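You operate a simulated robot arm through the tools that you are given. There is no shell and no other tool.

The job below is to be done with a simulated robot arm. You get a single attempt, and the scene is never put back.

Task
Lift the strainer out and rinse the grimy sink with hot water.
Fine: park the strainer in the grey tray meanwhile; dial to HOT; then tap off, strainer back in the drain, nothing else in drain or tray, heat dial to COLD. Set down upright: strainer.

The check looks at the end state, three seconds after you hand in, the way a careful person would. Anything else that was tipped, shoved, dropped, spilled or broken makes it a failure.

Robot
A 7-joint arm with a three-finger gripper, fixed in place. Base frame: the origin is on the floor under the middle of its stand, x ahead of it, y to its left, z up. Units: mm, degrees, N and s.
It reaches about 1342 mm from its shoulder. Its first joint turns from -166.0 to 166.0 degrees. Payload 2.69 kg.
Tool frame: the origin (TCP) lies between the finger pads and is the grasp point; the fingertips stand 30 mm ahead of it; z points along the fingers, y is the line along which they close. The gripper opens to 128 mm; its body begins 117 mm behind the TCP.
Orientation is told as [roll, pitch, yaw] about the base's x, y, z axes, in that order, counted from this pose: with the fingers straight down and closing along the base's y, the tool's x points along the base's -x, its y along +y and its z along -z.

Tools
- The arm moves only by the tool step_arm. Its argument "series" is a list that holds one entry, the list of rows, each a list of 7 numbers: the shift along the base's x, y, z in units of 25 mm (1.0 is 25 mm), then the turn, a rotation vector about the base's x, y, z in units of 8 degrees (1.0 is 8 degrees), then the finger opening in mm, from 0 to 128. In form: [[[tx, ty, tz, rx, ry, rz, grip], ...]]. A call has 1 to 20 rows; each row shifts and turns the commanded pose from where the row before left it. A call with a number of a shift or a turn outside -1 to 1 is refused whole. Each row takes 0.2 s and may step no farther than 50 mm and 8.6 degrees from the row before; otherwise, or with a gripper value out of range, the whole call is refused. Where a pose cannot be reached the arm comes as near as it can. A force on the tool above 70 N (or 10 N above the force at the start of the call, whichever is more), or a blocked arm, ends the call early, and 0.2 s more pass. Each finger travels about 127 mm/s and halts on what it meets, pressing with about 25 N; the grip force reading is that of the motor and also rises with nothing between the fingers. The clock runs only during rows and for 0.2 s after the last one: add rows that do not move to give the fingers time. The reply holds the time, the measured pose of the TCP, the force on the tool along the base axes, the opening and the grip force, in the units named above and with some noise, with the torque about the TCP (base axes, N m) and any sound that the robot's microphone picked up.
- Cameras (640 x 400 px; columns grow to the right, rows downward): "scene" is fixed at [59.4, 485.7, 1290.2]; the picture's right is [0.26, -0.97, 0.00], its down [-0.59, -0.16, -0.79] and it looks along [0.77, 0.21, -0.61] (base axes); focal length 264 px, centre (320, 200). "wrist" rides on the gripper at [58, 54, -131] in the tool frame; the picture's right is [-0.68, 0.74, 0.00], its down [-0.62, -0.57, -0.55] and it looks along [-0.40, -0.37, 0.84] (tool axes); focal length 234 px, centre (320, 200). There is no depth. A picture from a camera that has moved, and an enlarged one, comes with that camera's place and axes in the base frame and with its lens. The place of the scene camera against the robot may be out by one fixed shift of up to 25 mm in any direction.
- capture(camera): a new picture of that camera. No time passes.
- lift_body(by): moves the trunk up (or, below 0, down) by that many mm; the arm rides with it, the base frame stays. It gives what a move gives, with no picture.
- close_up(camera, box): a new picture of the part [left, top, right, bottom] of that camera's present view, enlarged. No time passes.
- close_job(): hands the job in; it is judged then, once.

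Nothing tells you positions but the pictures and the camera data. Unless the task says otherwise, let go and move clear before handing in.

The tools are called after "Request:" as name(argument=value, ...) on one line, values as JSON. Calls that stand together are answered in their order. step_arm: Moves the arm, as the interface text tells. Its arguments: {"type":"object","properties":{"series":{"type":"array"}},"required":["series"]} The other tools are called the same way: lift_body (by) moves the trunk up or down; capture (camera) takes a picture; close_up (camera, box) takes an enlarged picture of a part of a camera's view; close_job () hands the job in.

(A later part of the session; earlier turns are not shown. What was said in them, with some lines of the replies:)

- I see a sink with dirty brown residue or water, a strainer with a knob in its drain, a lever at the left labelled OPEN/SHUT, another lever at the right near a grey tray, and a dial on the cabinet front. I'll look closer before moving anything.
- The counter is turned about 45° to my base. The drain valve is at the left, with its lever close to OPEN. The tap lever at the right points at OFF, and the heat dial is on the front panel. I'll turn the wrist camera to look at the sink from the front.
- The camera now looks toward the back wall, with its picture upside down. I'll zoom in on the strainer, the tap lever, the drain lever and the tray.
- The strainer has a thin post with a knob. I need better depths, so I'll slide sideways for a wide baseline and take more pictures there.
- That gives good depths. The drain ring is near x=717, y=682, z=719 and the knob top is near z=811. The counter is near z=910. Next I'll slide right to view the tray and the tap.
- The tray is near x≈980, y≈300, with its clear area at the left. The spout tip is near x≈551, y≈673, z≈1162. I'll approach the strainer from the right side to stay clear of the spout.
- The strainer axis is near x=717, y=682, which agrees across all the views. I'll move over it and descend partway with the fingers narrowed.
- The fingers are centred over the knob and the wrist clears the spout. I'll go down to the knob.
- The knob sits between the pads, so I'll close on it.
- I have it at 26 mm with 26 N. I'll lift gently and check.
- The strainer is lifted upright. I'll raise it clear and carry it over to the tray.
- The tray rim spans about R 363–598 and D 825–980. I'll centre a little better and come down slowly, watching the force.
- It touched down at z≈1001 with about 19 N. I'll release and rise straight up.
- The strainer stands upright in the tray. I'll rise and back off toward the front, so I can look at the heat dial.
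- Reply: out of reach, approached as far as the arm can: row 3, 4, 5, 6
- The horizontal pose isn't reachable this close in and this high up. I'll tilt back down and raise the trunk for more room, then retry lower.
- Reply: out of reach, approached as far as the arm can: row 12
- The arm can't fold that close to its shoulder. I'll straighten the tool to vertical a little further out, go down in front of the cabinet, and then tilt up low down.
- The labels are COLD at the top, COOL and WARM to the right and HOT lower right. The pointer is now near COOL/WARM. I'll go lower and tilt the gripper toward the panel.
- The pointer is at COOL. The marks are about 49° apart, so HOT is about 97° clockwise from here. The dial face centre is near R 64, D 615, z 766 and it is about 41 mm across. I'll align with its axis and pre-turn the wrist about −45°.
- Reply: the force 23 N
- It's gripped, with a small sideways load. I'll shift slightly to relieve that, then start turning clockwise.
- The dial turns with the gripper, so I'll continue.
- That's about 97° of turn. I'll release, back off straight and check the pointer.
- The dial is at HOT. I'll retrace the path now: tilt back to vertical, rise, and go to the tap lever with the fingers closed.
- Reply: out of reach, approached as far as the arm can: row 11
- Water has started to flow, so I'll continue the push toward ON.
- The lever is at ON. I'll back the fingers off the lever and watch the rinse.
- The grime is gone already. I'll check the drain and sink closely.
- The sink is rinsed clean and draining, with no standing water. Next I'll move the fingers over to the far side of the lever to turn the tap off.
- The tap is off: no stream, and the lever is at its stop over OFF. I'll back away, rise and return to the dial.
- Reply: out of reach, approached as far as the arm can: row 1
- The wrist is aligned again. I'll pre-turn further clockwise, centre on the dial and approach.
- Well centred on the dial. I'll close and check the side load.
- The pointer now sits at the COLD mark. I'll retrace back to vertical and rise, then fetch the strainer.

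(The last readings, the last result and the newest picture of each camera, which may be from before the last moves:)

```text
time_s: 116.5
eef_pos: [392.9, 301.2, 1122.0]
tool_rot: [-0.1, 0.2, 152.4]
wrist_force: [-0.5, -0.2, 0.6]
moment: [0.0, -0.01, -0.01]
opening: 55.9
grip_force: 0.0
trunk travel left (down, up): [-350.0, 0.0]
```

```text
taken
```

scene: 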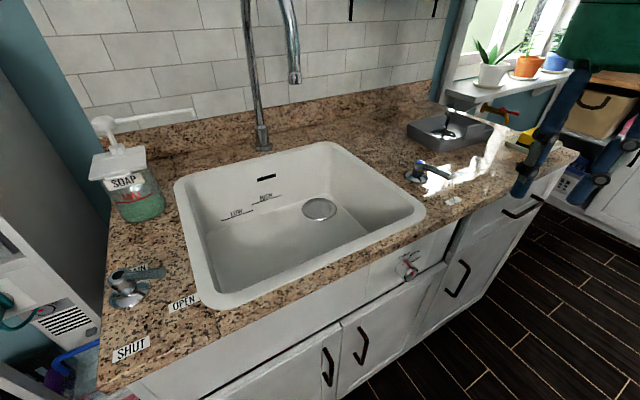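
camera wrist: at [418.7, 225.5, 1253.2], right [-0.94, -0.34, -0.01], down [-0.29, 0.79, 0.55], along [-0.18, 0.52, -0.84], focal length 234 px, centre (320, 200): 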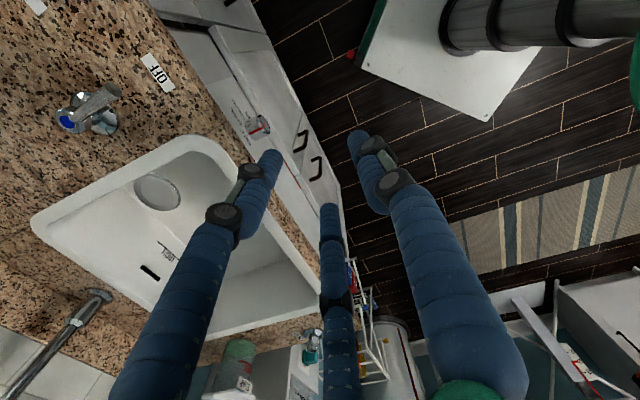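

Now I'll move out over the counter, turn the yaw back to 90° and return the trunk to its original height.

Request:
step_arm(series=[[[0.3, 0.02, 0.9, 0, 0, -0.65, 56], [0.9, 0.05, 0.65, 0, 0, -0.65, 56], [0.9, 0.05, 0.65, 0, 0, -0.65, 56], [0.9, 0.05, 0.65, 0, 0, -0.65, 56], [0.9, 0.05, 0.65, 0, 0, -0.65, 56], [0.9, 0.05, 0.65, 0, 0, -0.65, 56], [0.9, 0.05, 0.65, 0, 0, -0.65, 56], [0.9, 0.05, 0.65, 0, 0, -0.65, 56], [0.9, 0.05, 0.65, 0, 0, -0.65, 56], [0.9, 0.05, 0.65, 0, 0, -0.65, 56], [0.9, 0.05, 0.65, 0, 0, -0.65, 56], [0.9, 0.05, 0.65, 0, 0, -0.65, 56], [0.9, 0.05, 0, 0, 0, 0, 56], [0, 0, 0, 0, 0, 0, 56]]])

Request:
lift_body(by=-200)

Request:
capture(camera="wrist")

Request:
capture(camera="scene")

```text
time_s: 119.5
eef_pos: [671.4, 318.0, 1322.1]
tool_rot: [-0.3, 0.3, 90.0]
wrist_force: [0.1, -0.3, 0.2]
moment: [-0.03, 0.03, 0.0]
opening: 55.9
grip_force: 0.2
trunk travel left (down, up): [-350.0, 0.0]
```

```text
time_s: 121.6
eef_pos: [671.2, 317.7, 1121.4]
tool_rot: [-0.4, 0.2, 90.2]
wrist_force: [-0.5, 0.8, -0.2]
moment: [0.02, 0.01, -0.01]
opening: 56.0
grip_force: 0.0
trunk travel left (down, up): [-150.0, 200.0]
```

```text
taken
camera wrist: at [616.2, 259.1, 1253.7], right [-0.74, 0.68, -0.01], down [0.56, 0.62, 0.55], along [0.37, 0.4, -0.84], focal length 234 px, centre (320, 200)
```

wrist: 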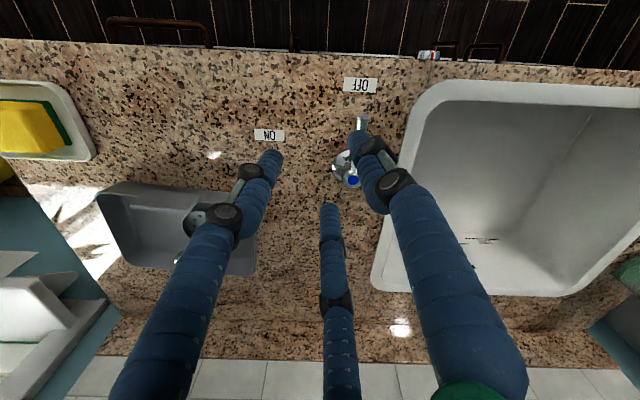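

```text
taken
```

scene: 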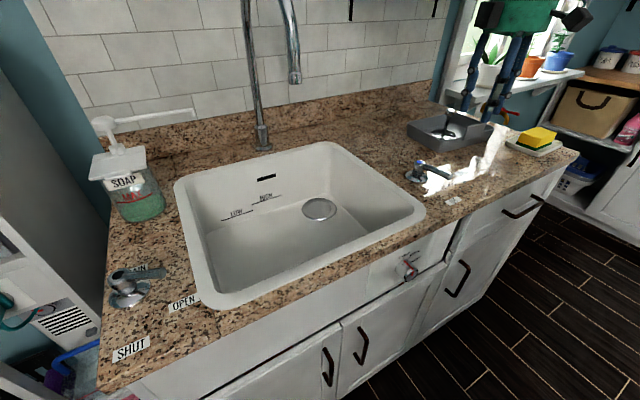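

Request:
step_arm(series=[[[0.95, 0.015, 0.03, 0.025, 0.05, 0, 56], [0.95, 0.015, 0, 0, 0, 0, 56], [0.95, 0.015, 0, 0, 0, 0, 56], [0.95, 0.015, 0, 0, 0, 0, 56], [0.95, 0.015, 0, 0, 0, 0, 56], [0.95, 0.015, 0, 0, 0, 0, 56], [0.95, 0.015, 0, 0, 0, 0, 56], [0.95, 0.015, 0, 0, 0, 0, 56], [0.95, 0.015, 0, 0, 0, 0, 56], [0.95, 0.015, 0, 0, 0, 0, 56], [0.95, 0.015, 0, 0, 0, 0, 56], [0.95, 0, 0, 0, 0, 0, 56], [0, 0, 0, 0, 0, 0, 56]]])

Request:
capture(camera="wrist")

Request:
close_up(camera="scene", box=[390, 70, 530, 170])

```text
time_s: 124.4
eef_pos: [956.9, 322.6, 1122.7]
tool_rot: [0.3, 0.1, 90.1]
wrist_force: [0.1, 0.0, -0.8]
moment: [0.02, 0.01, 0.02]
opening: 56.2
grip_force: 0.1
trunk travel left (down, up): [-150.0, 200.0]
```

```text
taken
camera wrist: at [903.5, 263.0, 1254.0], right [-0.74, 0.68, 0.0], down [0.57, 0.62, 0.55], along [0.37, 0.4, -0.84], focal length 234 px, centre (320, 200)
```

wrist: 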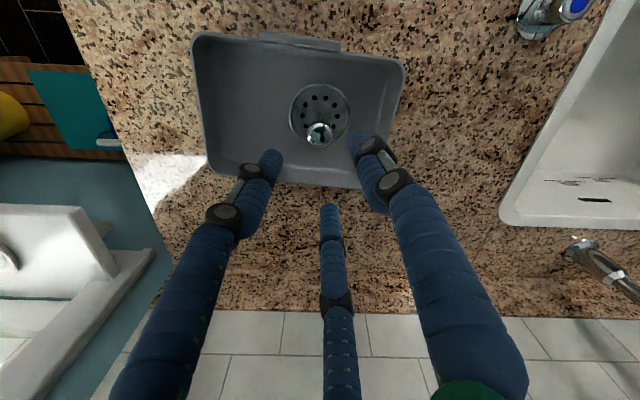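

```text
4.00 times, centred on (460, 120) of scene
camera zoom: at [59.4, 485.7, 1290.2], right [0.26, -0.97, 0.0], down [-0.59, -0.16, -0.79], along [0.77, 0.21, -0.61], focal length 1058 px, centre (-240, 520)
```

zoom: 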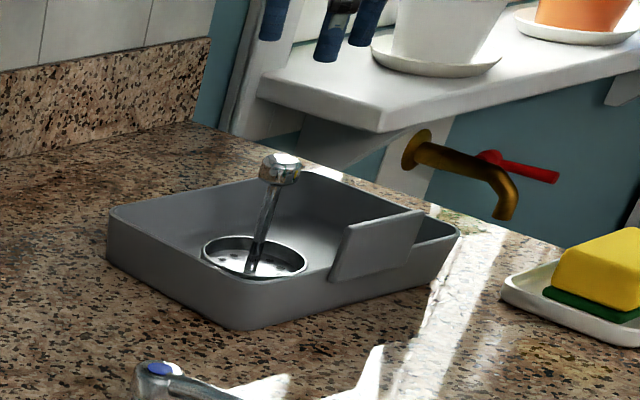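

Request:
step_arm(series=[[[0, -0.03, -0.9, 0, 0, 0, 56], [0, 0, -0.9, 0, 0, 0, 56], [0, 0, -0.9, 0, 0, 0, 56], [0, 0, -0.9, 0, 0, 0, 56], [0, 0, -0.9, 0, 0, 0, 56], [0, 0, -0.36, 0, 0, 0, 56], [0, 0, 0, 0, 0, 0, 56]]])

Request:
close_up(camera="wrist", box=[220, 60, 420, 260])

Request:
close_up(camera="scene", box=[390, 70, 530, 170])

```text
time_s: 126.0
eef_pos: [956.5, 322.1, 1000.2]
tool_rot: [0.2, 0.1, 90.0]
wrist_force: [0.2, 0.2, 0.7]
moment: [0.02, 0.02, -0.02]
opening: 56.0
grip_force: 0.1
trunk travel left (down, up): [-150.0, 200.0]
```

```text
2.00 times, centred on (320, 160) of wrist
camera zoom: at [902.8, 262.5, 1131.9], right [-0.74, 0.68, 0.0], down [0.57, 0.62, 0.55], along [0.37, 0.4, -0.84], focal length 468 px, centre (320, 280)
```

zoom: 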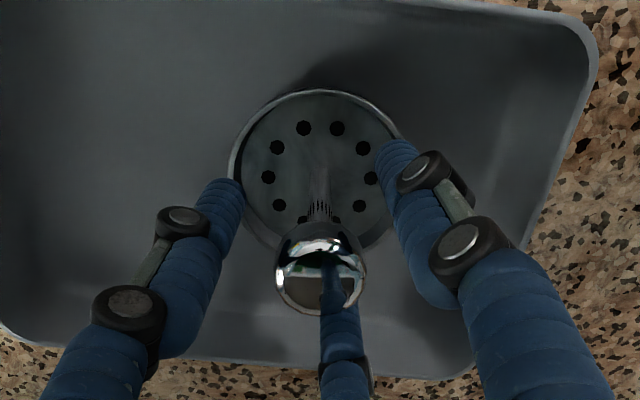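

```text
4.00 times, centred on (460, 120) of scene
camera zoom: at [59.4, 485.7, 1290.2], right [0.26, -0.97, 0.0], down [-0.59, -0.16, -0.79], along [0.77, 0.21, -0.61], focal length 1058 px, centre (-240, 520)
```

zoom: 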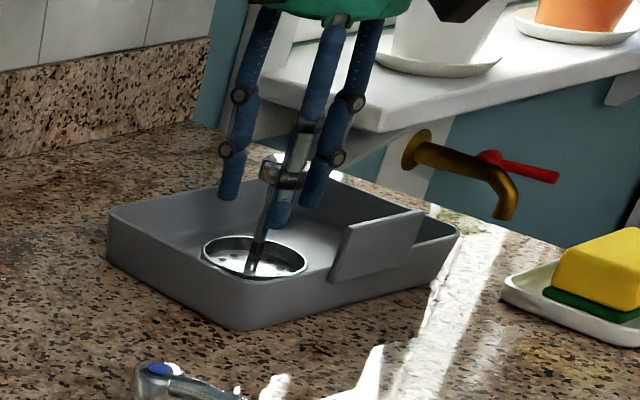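

The knob is between the fingers again. I'll close, then lift a little and check.

Request:
step_arm(series=[[[0, 0, 0, 0, 0, 0, 40], [0, 0, 0, 0, 0, 0, 20], [0, 0, 0, 0, 0, 0, 10], [0, 0, 0, 0, 0, 0, 10], [0, 0, 0.4, 0, 0, 0, 10], [0, 0, 0.6, 0, 0, 0, 10], [0, 0, 0.8, 0, 0, 0, 10], [0, 0, 0, 0, 0, 0, 10]]])

Request:
close_up(camera="scene", box=[390, 70, 530, 170])

Request:
close_up(camera="wrist", box=[220, 60, 420, 260])

```text
time_s: 127.8
eef_pos: [956.1, 321.8, 1046.6]
tool_rot: [0.1, 0.1, 90.2]
wrist_force: [-0.7, 0.0, -0.7]
moment: [0.01, -0.03, 0.02]
opening: 26.6
grip_force: 24.6
trunk travel left (down, up): [-150.0, 200.0]
```

```text
4.00 times, centred on (460, 120) of scene
camera zoom: at [59.4, 485.7, 1290.2], right [0.26, -0.97, 0.0], down [-0.59, -0.16, -0.79], along [0.77, 0.21, -0.61], focal length 1058 px, centre (-240, 520)
```

zoom: 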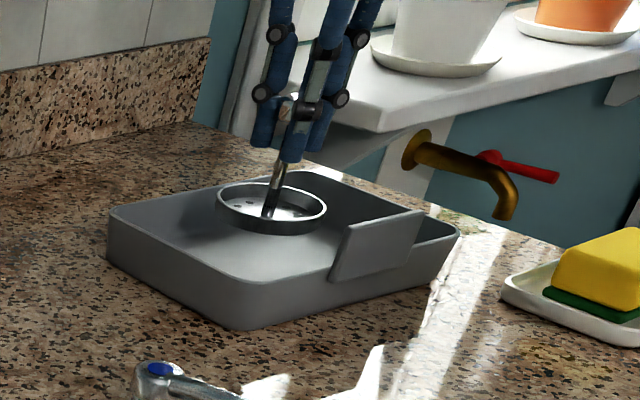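

```text
2.00 times, centred on (320, 160) of wrist
camera zoom: at [902.8, 262.7, 1178.0], right [-0.74, 0.68, 0.0], down [0.57, 0.62, 0.55], along [0.37, 0.4, -0.84], focal length 468 px, centre (320, 280)
```

zoom: 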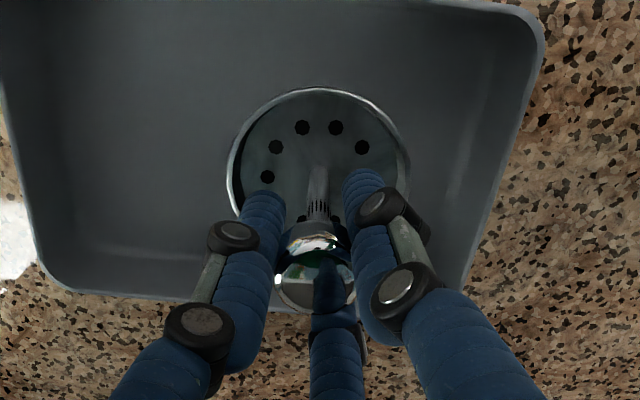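

The strainer is held. I'll raise it and carry it back over the drain.

Request:
step_arm(series=[[[0, 0, 0.8, 0, 0, 0, 10], [0, 0, 0.8, 0, 0, 0, 10], [-0.34, 0.51, 0, 0, 0, 0, 10], [-0.64, 0.956, 0, 0, 0, 0, 10], [-0.64, 0.956, 0, 0, 0, 0, 10], [-0.64, 0.956, 0, 0, 0, 0, 10], [-0.64, 0.956, 0, 0, 0, 0, 10], [-0.64, 0.956, 0, 0, 0, 0, 10], [-0.64, 0.956, 0, 0, 0, 0, 10], [-0.64, 0.956, 0, 0, 0, 0, 10], [-0.64, 0.956, 0, 0, 0, 0, 10], [-0.64, 0.956, 0, 0, 0, 0, 10], [-0.64, 0.956, 0, 0, 0, 0, 10], [-0.64, 0.956, 0, 0, 0, 0, 10], [-0.64, 0.956, 0, 0, 0, 0, 10], [-0.64, 0.956, 0, 0, 0, 0, 10], [-0.64, 0.956, 0, 0, 0, 0, 10], [-0.29, 0.45, 0, 0, 0, 0, 10], [0, 0, 0, 0, 0, 0, 10]]])

Request:
capture(camera="wrist")

Request:
capture(camera="scene")

```text
time_s: 131.8
eef_pos: [715.9, 679.6, 1085.1]
tool_rot: [0.1, 0.2, 90.1]
wrist_force: [0.8, -0.2, -1.2]
moment: [-0.02, 0.01, 0.01]
opening: 26.5
grip_force: 25.0
trunk travel left (down, up): [-150.0, 200.0]
```

```text
taken
camera wrist: at [662.4, 621.3, 1216.7], right [-0.74, 0.68, 0.0], down [0.57, 0.62, 0.55], along [0.37, 0.4, -0.84], focal length 234 px, centre (320, 200)
```

wrist: 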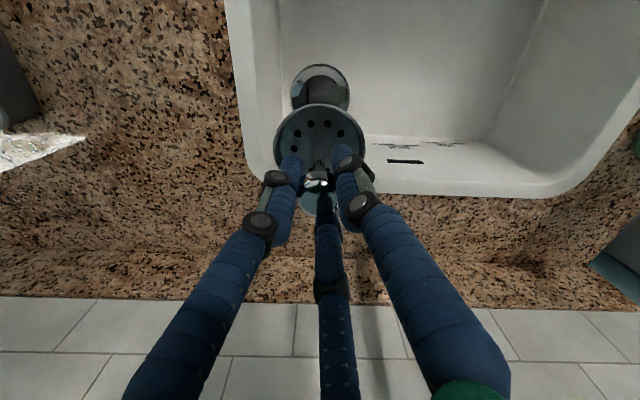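

```text
taken
```

scene: 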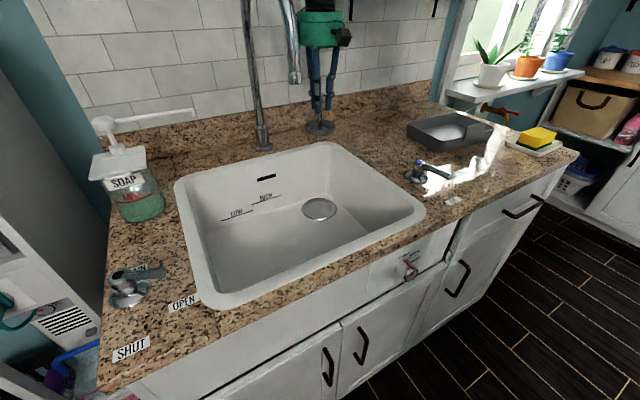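

Request:
close_up(camera="wrist", box=[260, 50, 390, 200])

Request:
close_up(camera="scene", box=[280, 170, 360, 240])

Request:
close_up(camera="scene", box=[390, 90, 530, 170])

```text
2.67 times, centred on (325, 125) of wrist
camera zoom: at [662.4, 621.3, 1216.7], right [-0.74, 0.68, 0.0], down [0.57, 0.62, 0.55], along [0.37, 0.4, -0.84], focal length 624 px, centre (307, 400)
```

zoom: 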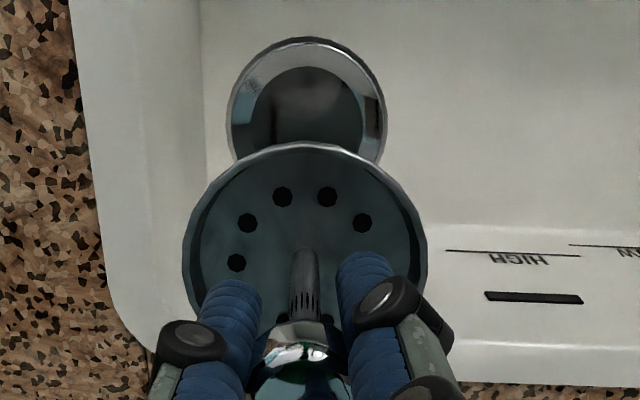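

```text
5.71 times, centred on (320, 205) of scene
camera zoom: at [59.4, 485.7, 1290.2], right [0.26, -0.97, 0.0], down [-0.59, -0.16, -0.79], along [0.77, 0.21, -0.61], focal length 1511 px, centre (320, 171)
```

zoom: 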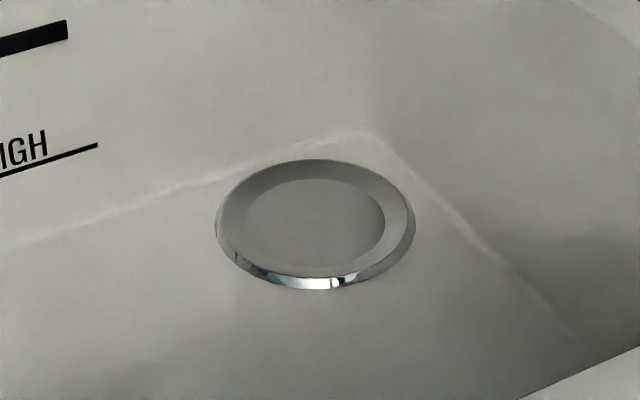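

```text
4.57 times, centred on (460, 130) of scene
camera zoom: at [59.4, 485.7, 1290.2], right [0.26, -0.97, 0.0], down [-0.59, -0.16, -0.79], along [0.77, 0.21, -0.61], focal length 1209 px, centre (-320, 520)
```

zoom: 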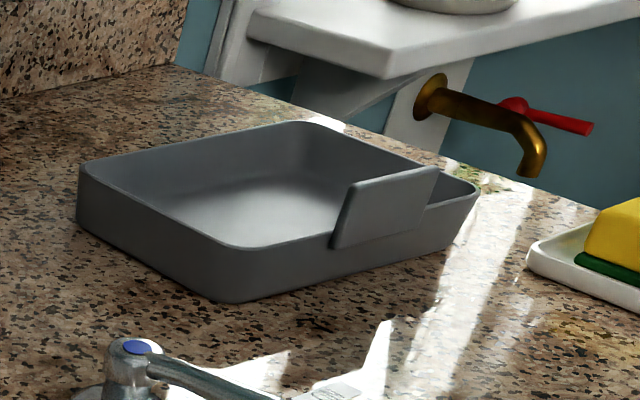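

The tray and drain are both empty. I'll lower the strainer toward the drain.

Request:
step_arm(series=[[[0.016, 0.04, -0.7, 0, 0, 0, 10], [0, 0, -0.95, 0, 0, 0, 10], [0, 0, -0.95, 0, 0, 0, 10], [0, 0, -0.95, 0, 0, 0, 10], [0, 0, -0.95, 0, 0, 0, 10], [0, 0, -0.95, 0, 0, 0, 10], [0, 0, -0.95, 0, 0, 0, 10], [0, 0, -0.95, 0, 0, 0, 10], [0, 0, -0.95, 0, 0, 0, 10], [0, 0, -0.95, 0, 0, 0, 10], [0, 0, -0.5, 0, 0, 0, 10], [0, 0, 0, 0, 0, 0, 10]]])

Request:
close_up(camera="wrist", box=[240, 60, 400, 240])

Request:
close_up(camera="scene", box=[270, 140, 370, 240])

```text
time_s: 134.4
eef_pos: [717.5, 682.2, 841.2]
tool_rot: [0.2, 0.1, 90.1]
wrist_force: [0.7, -1.0, -0.2]
moment: [0.0, -0.02, -0.05]
opening: 26.4
grip_force: 25.2
trunk travel left (down, up): [-150.0, 200.0]
```

```text
2.22 times, centred on (320, 150) of wrist
camera zoom: at [663.5, 622.3, 972.6], right [-0.74, 0.68, 0.0], down [0.57, 0.62, 0.55], along [0.37, 0.4, -0.84], focal length 520 px, centre (320, 311)
```

zoom: 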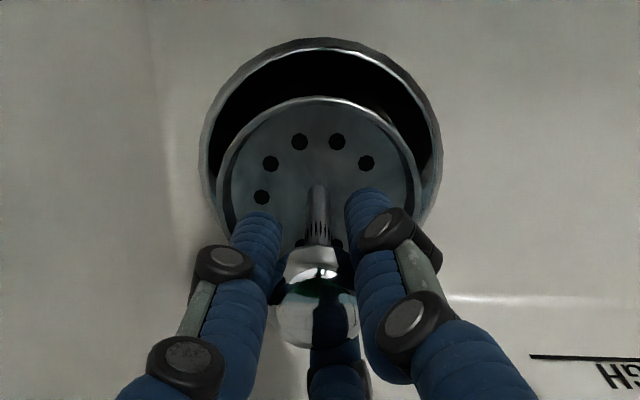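

```text
4.00 times, centred on (320, 190) of scene
camera zoom: at [59.4, 485.7, 1290.2], right [0.26, -0.97, 0.0], down [-0.59, -0.16, -0.79], along [0.77, 0.21, -0.61], focal length 1058 px, centre (320, 240)
```

zoom: 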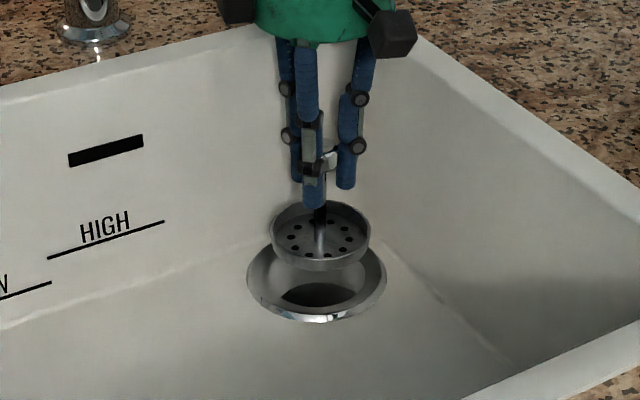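

Request:
close_up(camera="scene", box=[295, 180, 345, 225])

Request:
close_up(camera="wrist", box=[270, 70, 370, 150])

```text
8.89 times, centred on (320, 202) of scene
camera zoom: at [59.4, 485.7, 1290.2], right [0.26, -0.97, 0.0], down [-0.59, -0.16, -0.79], along [0.77, 0.21, -0.61], focal length 2351 px, centre (320, 178)
```

zoom: 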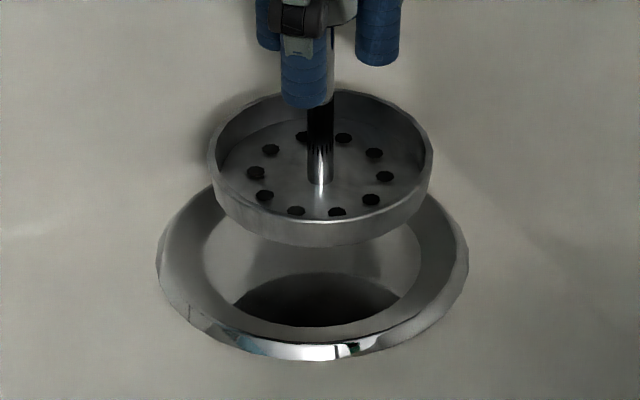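

```text
5.00 times, centred on (320, 110) of wrist
camera zoom: at [663.5, 622.3, 972.6], right [-0.74, 0.68, 0.0], down [0.57, 0.62, 0.55], along [0.37, 0.4, -0.84], focal length 1171 px, centre (320, 650)
```

zoom: 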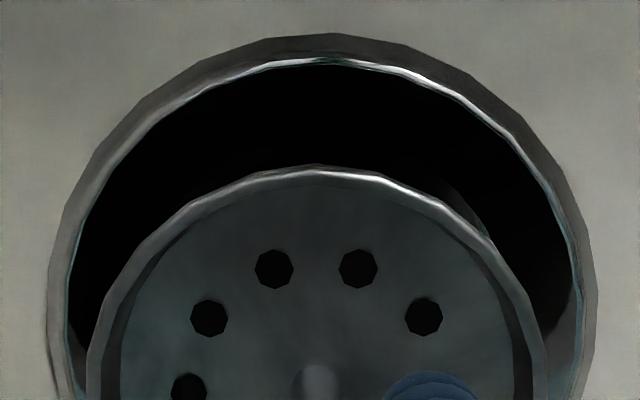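

Compared with the ring, the strainer sits about 3 mm off-centre. I'll nudge it into line and recheck before lowering.

Request:
step_arm(series=[[[0.079, 0.147, -0.3, 0, 0, 0, 10], [0, 0, -0.3, 0, 0, 0, 10], [0, 0, 0, 0, 0, 0, 10]]])

Request:
close_up(camera="scene", box=[295, 180, 345, 225])

Request:
close_up(camera="wrist", box=[240, 60, 400, 240])

```text
time_s: 135.2
eef_pos: [719.1, 684.9, 826.7]
tool_rot: [0.2, 0.2, 90.1]
wrist_force: [-0.5, -0.4, -1.0]
moment: [0.0, -0.01, -0.04]
opening: 26.4
grip_force: 25.2
trunk travel left (down, up): [-150.0, 200.0]
```

```text
8.89 times, centred on (320, 202) of scene
camera zoom: at [59.4, 485.7, 1290.2], right [0.26, -0.97, 0.0], down [-0.59, -0.16, -0.79], along [0.77, 0.21, -0.61], focal length 2351 px, centre (320, 178)
```

zoom: 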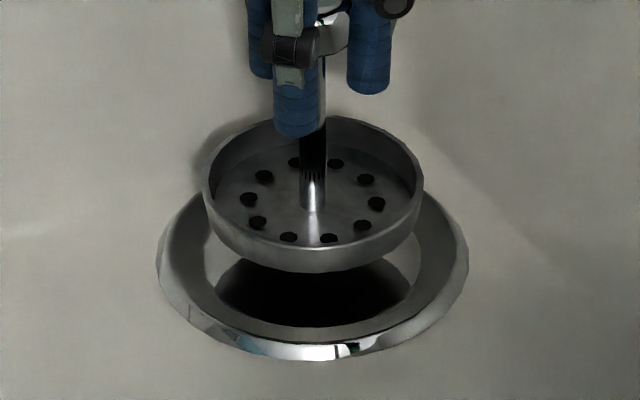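

```text
2.22 times, centred on (320, 150) of wrist
camera zoom: at [665.5, 625.9, 958.2], right [-0.74, 0.68, 0.0], down [0.57, 0.62, 0.55], along [0.37, 0.4, -0.84], focal length 520 px, centre (320, 311)
```

zoom: 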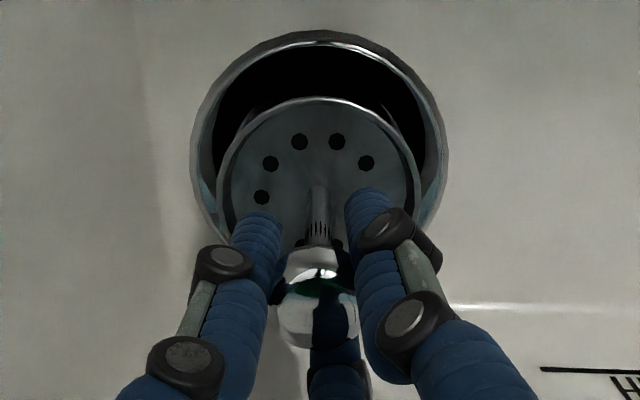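

It's well aligned now. I'll lower gently to the seat.

Request:
step_arm(series=[[[-0.01, 0.02, -0.25, 0, 0, 0, 10], [0, 0, -0.2, 0, 0, 0, 10], [0, 0, 0, 0, 0, 0, 10]]])

Request:
step_arm(series=[[[0, 0, -0.16, 0, 0, 0, 10], [0, 0, 0, 0, 0, 0, 10]]])

Request:
step_arm(series=[[[0, 0, -0.12, 0, 0, 0, 10], [0, 0, 0, 0, 0, 0, 10]]])

Request:
close_up(camera="scene", box=[295, 180, 345, 225])

```text
time_s: 136.0
eef_pos: [718.1, 685.6, 815.0]
tool_rot: [0.2, 0.2, 90.2]
wrist_force: [-0.2, 0.7, -0.4]
moment: [0.0, 0.03, -0.01]
opening: 26.6
grip_force: 25.2
trunk travel left (down, up): [-150.0, 200.0]
```

```text
time_s: 136.6
eef_pos: [718.7, 684.9, 810.9]
tool_rot: [0.1, 0.1, 90.2]
wrist_force: [-0.4, 0.4, -0.6]
moment: [-0.02, -0.01, 0.01]
opening: 26.5
grip_force: 24.8
trunk travel left (down, up): [-150.0, 200.0]
```

```text
time_s: 137.2
eef_pos: [718.4, 685.2, 808.4]
tool_rot: [0.2, 0.1, 90.1]
wrist_force: [-1.4, 0.4, -1.6]
moment: [-0.02, 0.0, -0.03]
opening: 26.1
grip_force: 24.8
trunk travel left (down, up): [-150.0, 200.0]
```

```text
8.89 times, centred on (320, 202) of scene
camera zoom: at [59.4, 485.7, 1290.2], right [0.26, -0.97, 0.0], down [-0.59, -0.16, -0.79], along [0.77, 0.21, -0.61], focal length 2351 px, centre (320, 178)
```

zoom: 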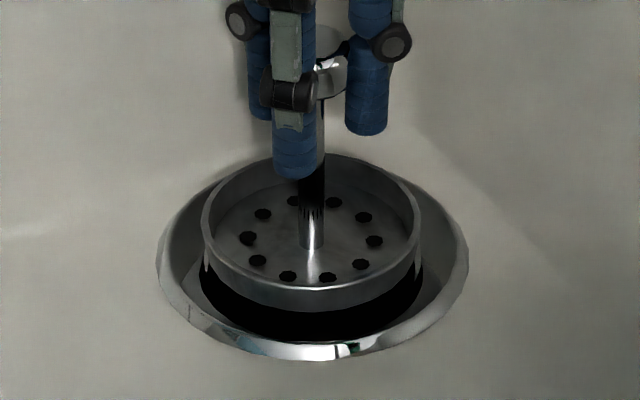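

Request:
step_arm(series=[[[0, 0, -0.1, 0, 0, 0, 10], [0, 0, 0, 0, 0, 0, 10]]])

Request:
step_arm(series=[[[0, 0, -0.08, 0, 0, 0, 10], [0, 0, 0, 0, 0, 0, 10]]])

Request:
close_up(camera="scene", box=[295, 180, 345, 225])

```text
time_s: 137.8
eef_pos: [719.2, 685.9, 806.0]
tool_rot: [0.2, 0.1, 90.0]
wrist_force: [0.5, -0.3, 0.0]
moment: [-0.01, 0.01, 0.02]
opening: 26.4
grip_force: 24.5
trunk travel left (down, up): [-150.0, 200.0]
```

```text
time_s: 138.4
eef_pos: [718.9, 685.4, 804.8]
tool_rot: [0.1, 0.0, 90.2]
wrist_force: [-0.2, 0.5, 2.3]
moment: [-0.04, 0.02, -0.02]
opening: 26.3
grip_force: 25.2
trunk travel left (down, up): [-150.0, 200.0]
```

```text
8.89 times, centred on (320, 202) of scene
camera zoom: at [59.4, 485.7, 1290.2], right [0.26, -0.97, 0.0], down [-0.59, -0.16, -0.79], along [0.77, 0.21, -0.61], focal length 2351 px, centre (320, 178)
```

zoom: 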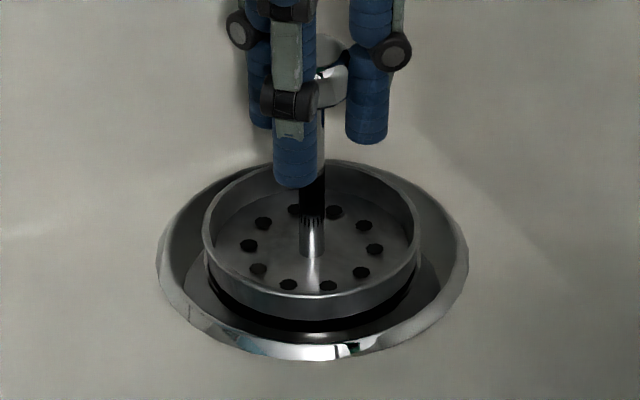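

Request:
step_arm(series=[[[0, 0, -0.06, 0, 0, 0, 10], [0, 0, 0, 0, 0, 0, 10]]])

Request:
close_up(camera="scene", box=[295, 180, 345, 225])

Request:
close_up(camera="wrist", box=[240, 60, 400, 240])

```text
time_s: 139.0
eef_pos: [718.3, 685.2, 804.2]
tool_rot: [0.0, 0.0, 90.2]
wrist_force: [-2.5, -1.8, 9.5]
moment: [-0.2, 0.27, 0.0]
opening: 26.6
grip_force: 25.2
trunk travel left (down, up): [-150.0, 200.0]
```

```text
8.89 times, centred on (320, 202) of scene
camera zoom: at [59.4, 485.7, 1290.2], right [0.26, -0.97, 0.0], down [-0.59, -0.16, -0.79], along [0.77, 0.21, -0.61], focal length 2351 px, centre (320, 178)
```

zoom: 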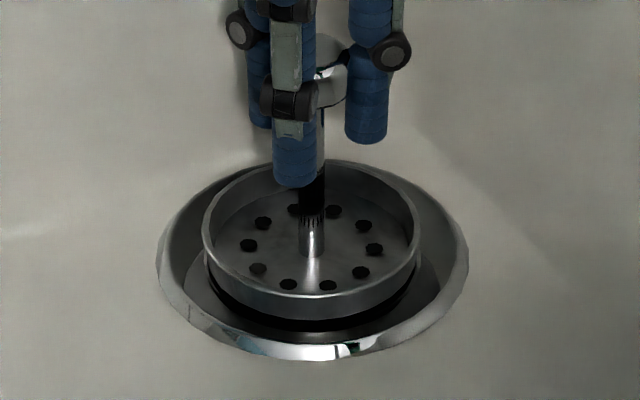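

```text
2.22 times, centred on (320, 150) of wrist
camera zoom: at [665.1, 626.2, 935.6], right [-0.74, 0.68, 0.0], down [0.57, 0.62, 0.55], along [0.37, 0.4, -0.84], focal length 520 px, centre (320, 311)
```

zoom: 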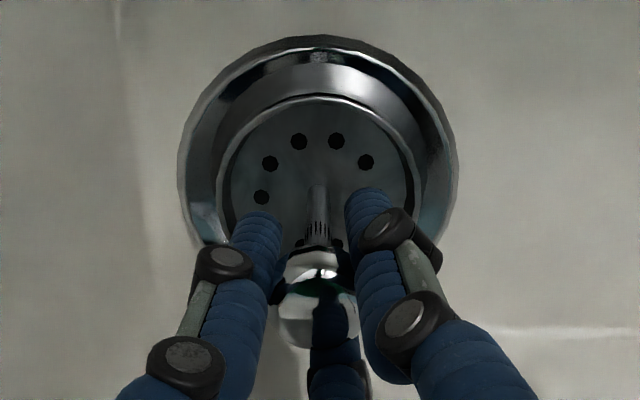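

It's seated: 9.5 N, contact near the centre, and the same depth as at the start. I'll release and check.

Request:
step_arm(series=[[[0, 0, 0.04, 0, 0, 0, 10], [0, 0, 0, 0, 0, 0, 26], [0, 0, 0, 0, 0, 0, 40], [0, 0, 0, 0, 0, 0, 54], [0, 0, 0, 0, 0, 0, 54]]])

Request:
close_up(camera="scene", box=[280, 160, 360, 230])

Request:
close_up(camera="wrist", box=[240, 60, 400, 240])

```text
time_s: 140.2
eef_pos: [718.6, 685.7, 803.0]
tool_rot: [0.2, 0.1, 90.1]
wrist_force: [0.7, 0.2, -0.2]
moment: [0.01, -0.03, 0.03]
opening: 53.8
grip_force: 0.1
trunk travel left (down, up): [-150.0, 200.0]
```

```text
5.71 times, centred on (320, 195) of scene
camera zoom: at [59.4, 485.7, 1290.2], right [0.26, -0.97, 0.0], down [-0.59, -0.16, -0.79], along [0.77, 0.21, -0.61], focal length 1511 px, centre (320, 229)
```

zoom: 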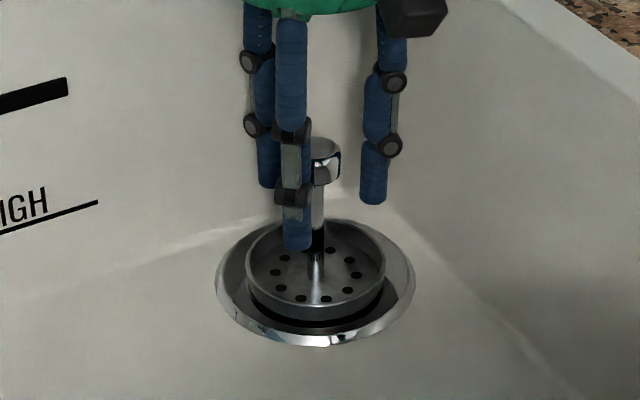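

```text
2.22 times, centred on (320, 150) of wrist
camera zoom: at [665.0, 626.1, 935.2], right [-0.74, 0.68, 0.0], down [0.57, 0.62, 0.55], along [0.37, 0.4, -0.84], focal length 520 px, centre (320, 311)
```

zoom: 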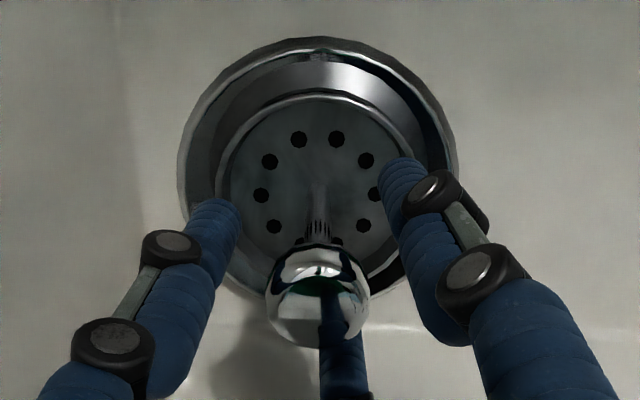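

The strainer stands upright in the drain. I'll rise straight up and retreat by the same path.

Request:
step_arm(series=[[[0, 0, 0.5, 0, 0, 0, 54], [0, 0, 0.95, 0, 0, 0, 54], [0, 0, 0.95, 0, 0, 0, 54], [0, 0, 0.95, 0, 0, 0, 54], [0, 0, 0.95, 0, 0, 0, 54], [0, 0, 0.95, 0, 0, 0, 54], [0, 0, 0.95, 0, 0, 0, 54], [0, 0, 0.95, 0, 0, 0, 54], [0, 0, 0.95, 0, 0, 0, 54], [0, 0, 0.95, 0, 0, 0, 54], [0, 0, 0.95, 0, 0, 0, 54], [0, 0, 0.95, 0, 0, 0, 54], [0.2, -0.7, 0.5, 0, 0, 0, 54], [0.2, -0.7, 0.5, 0, 0, 0, 54], [0.2, -0.7, 0.5, 0, 0, 0, 54], [0, 0, 0, 0, 0, 0, 54]]])

Request:
step_arm(series=[[[-0.05, -0.95, 0, 0, 0, 0, 54], [-0.05, -0.95, 0, 0, 0, 0, 54], [-0.05, -0.95, 0, 0, 0, 0, 54], [-0.05, -0.95, 0, 0, 0, 0, 54], [-0.05, -0.95, 0, 0, 0, 0, 54], [-0.05, -0.95, 0, 0, 0, 0, 54], [-0.05, -0.95, 0, 0, 0, 0, 54], [-0.05, -0.95, 0, 0, 0, 0, 54], [-0.05, -0.95, 0, 0, 0, 0, 54], [-0.05, -0.95, 0, 0, 0, 0, 54], [-0.05, -0.95, 0, 0, 0, 0, 54], [-0.05, -0.95, 0, 0, 0, 0, 54], [-0.05, -0.95, 0, 0, 0, 0, 54], [0, 0, 0, 0, 0, 0, 54]]])

Request:
capture(camera="scene")

Request:
capture(camera="wrist")

```text
time_s: 143.6
eef_pos: [732.7, 632.6, 1116.5]
tool_rot: [0.2, 0.1, 90.1]
wrist_force: [-0.4, 0.0, -0.3]
moment: [0.03, 0.02, -0.02]
opening: 54.1
grip_force: 0.1
trunk travel left (down, up): [-150.0, 200.0]
```

```text
time_s: 146.6
eef_pos: [720.3, 321.8, 1114.8]
tool_rot: [0.0, -0.1, 90.1]
wrist_force: [0.1, 0.4, -0.2]
moment: [0.06, 0.0, -0.02]
opening: 53.9
grip_force: 0.0
trunk travel left (down, up): [-150.0, 200.0]
```

```text
taken
```

scene: 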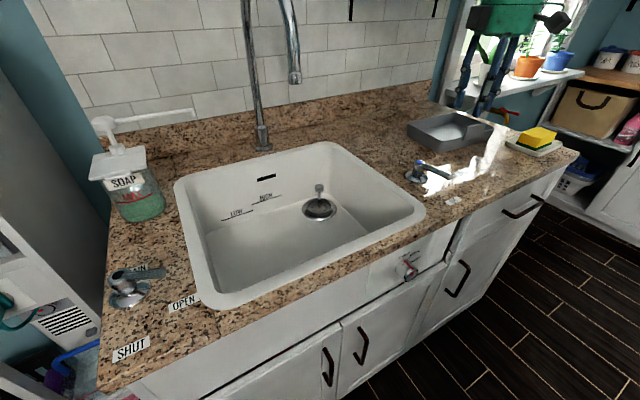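

```text
taken
camera wrist: at [664.9, 263.6, 1247.0], right [-0.74, 0.68, 0.0], down [0.57, 0.62, 0.55], along [0.37, 0.4, -0.84], focal length 234 px, centre (320, 200)
```

wrist: 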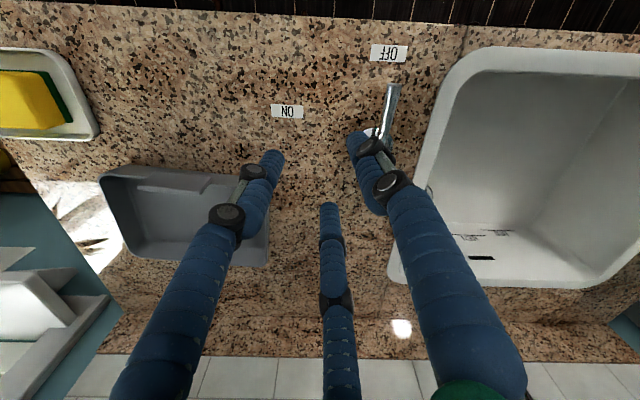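

Request:
close_up(camera="scene", box=[385, 240, 435, 290])

Request:
close_up(camera="scene", box=[280, 165, 360, 230])

Request:
close_up(camera="scene", box=[390, 90, 530, 220])

Request:
close_up(camera="scene", box=[170, 130, 440, 320])

Request:
close_up(camera="wrist", box=[260, 30, 460, 200])

Request:
close_up(camera="scene", box=[260, 0, 320, 100])

```text
8.00 times, centred on (410, 265) of scene
camera zoom: at [59.4, 485.7, 1290.2], right [0.26, -0.97, 0.0], down [-0.59, -0.16, -0.79], along [0.77, 0.21, -0.61], focal length 2116 px, centre (-400, -320)
```

zoom: 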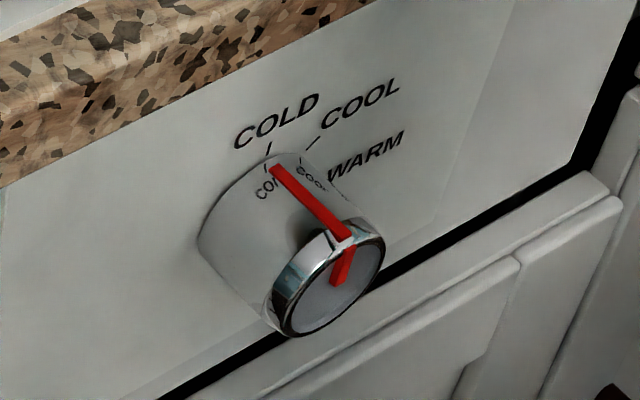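

```text
6.15 times, centred on (320, 198) of scene
camera zoom: at [59.4, 485.7, 1290.2], right [0.26, -0.97, 0.0], down [-0.59, -0.16, -0.79], along [0.77, 0.21, -0.61], focal length 1628 px, centre (320, 215)
```

zoom: 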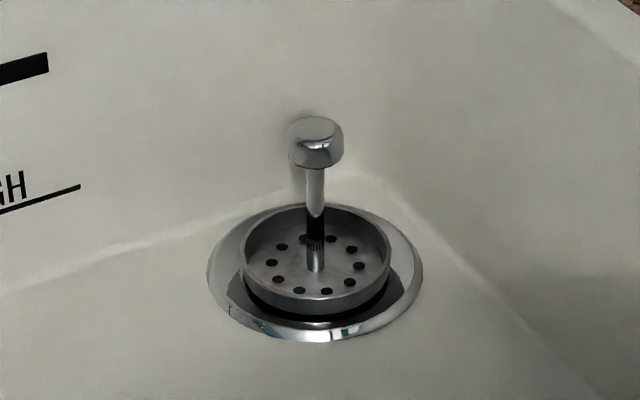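

```text
3.08 times, centred on (460, 155) of scene
camera zoom: at [59.4, 485.7, 1290.2], right [0.26, -0.97, 0.0], down [-0.59, -0.16, -0.79], along [0.77, 0.21, -0.61], focal length 814 px, centre (-111, 338)
```

zoom: 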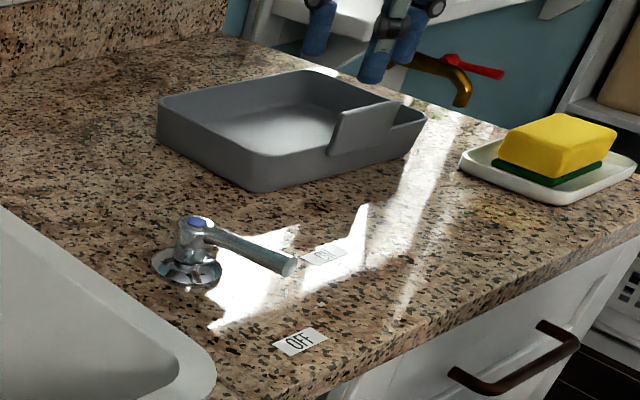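

```text
2.11 times, centred on (305, 225) of scene
camera zoom: at [59.4, 485.7, 1290.2], right [0.26, -0.97, 0.0], down [-0.59, -0.16, -0.79], along [0.77, 0.21, -0.61], focal length 557 px, centre (352, 147)
```

zoom: 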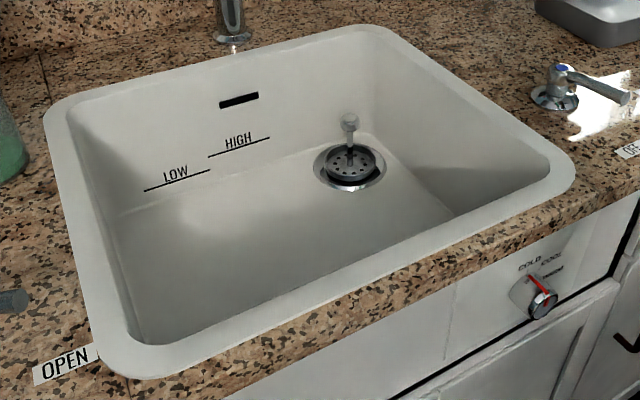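

```text
2.35 times, centred on (360, 115) of wrist
camera zoom: at [664.9, 263.6, 1247.0], right [-0.74, 0.68, 0.0], down [0.57, 0.62, 0.55], along [0.37, 0.4, -0.84], focal length 551 px, centre (226, 400)
```

zoom: 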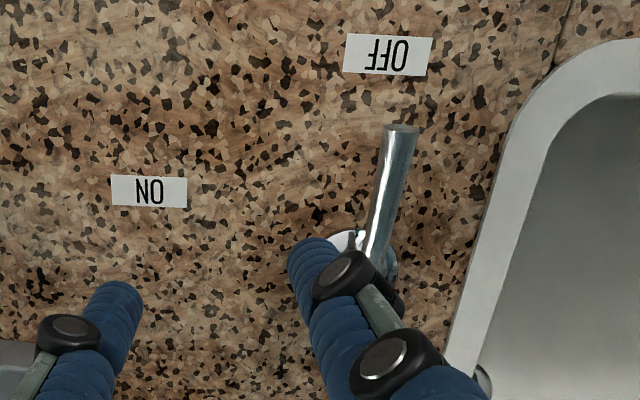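

```text
4.00 times, centred on (290, 50) of scene
camera zoom: at [59.4, 485.7, 1290.2], right [0.26, -0.97, 0.0], down [-0.59, -0.16, -0.79], along [0.77, 0.21, -0.61], focal length 1058 px, centre (440, 800)
```

zoom: 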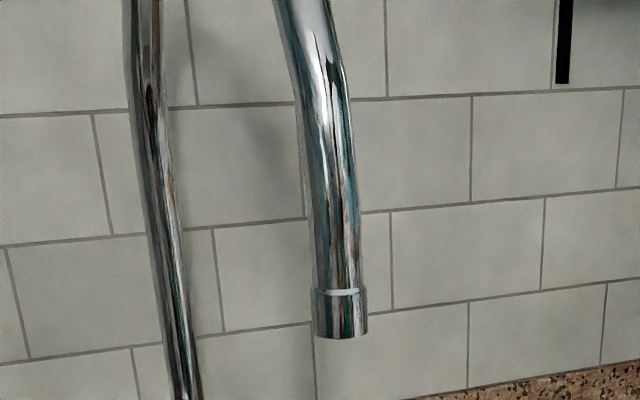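

All checks out in these pictures:
- **Strainer:** upright in the drain.
- **Tray:** empty.
- **Tap:** lever at OFF with no flow.
- **Dial:** pointer on COLD.
- **Sink:** clean.

The gripper is open and clear, so I'm handing in.

Request:
close_job()

```text
The job is handed in.
```

The sink is rinsed clean with hot water and everything is back as you asked. The job is handed in, and I haven't seen a verdict.

In my last pictures before handing in:

- **Strainer:** it waited in the grey tray during the rinse. It is now back in the drain, standing upright.
- **Rinse:** I set the dial to HOT before opening the tap. All the visible grime was gone within a few seconds, and no water was left standing.
- **Tap:** off, with the lever on OFF and no flow from the spout.
- **Dial:** back on COLD, within about 2° of the mark.
- **Drain and tray:** the tray is empty. The drain was clear before I put the strainer back.

I saw nothing else moved or spilled, and the drain lever beside the sink was never touched. The arm has let go and is clear of everything.
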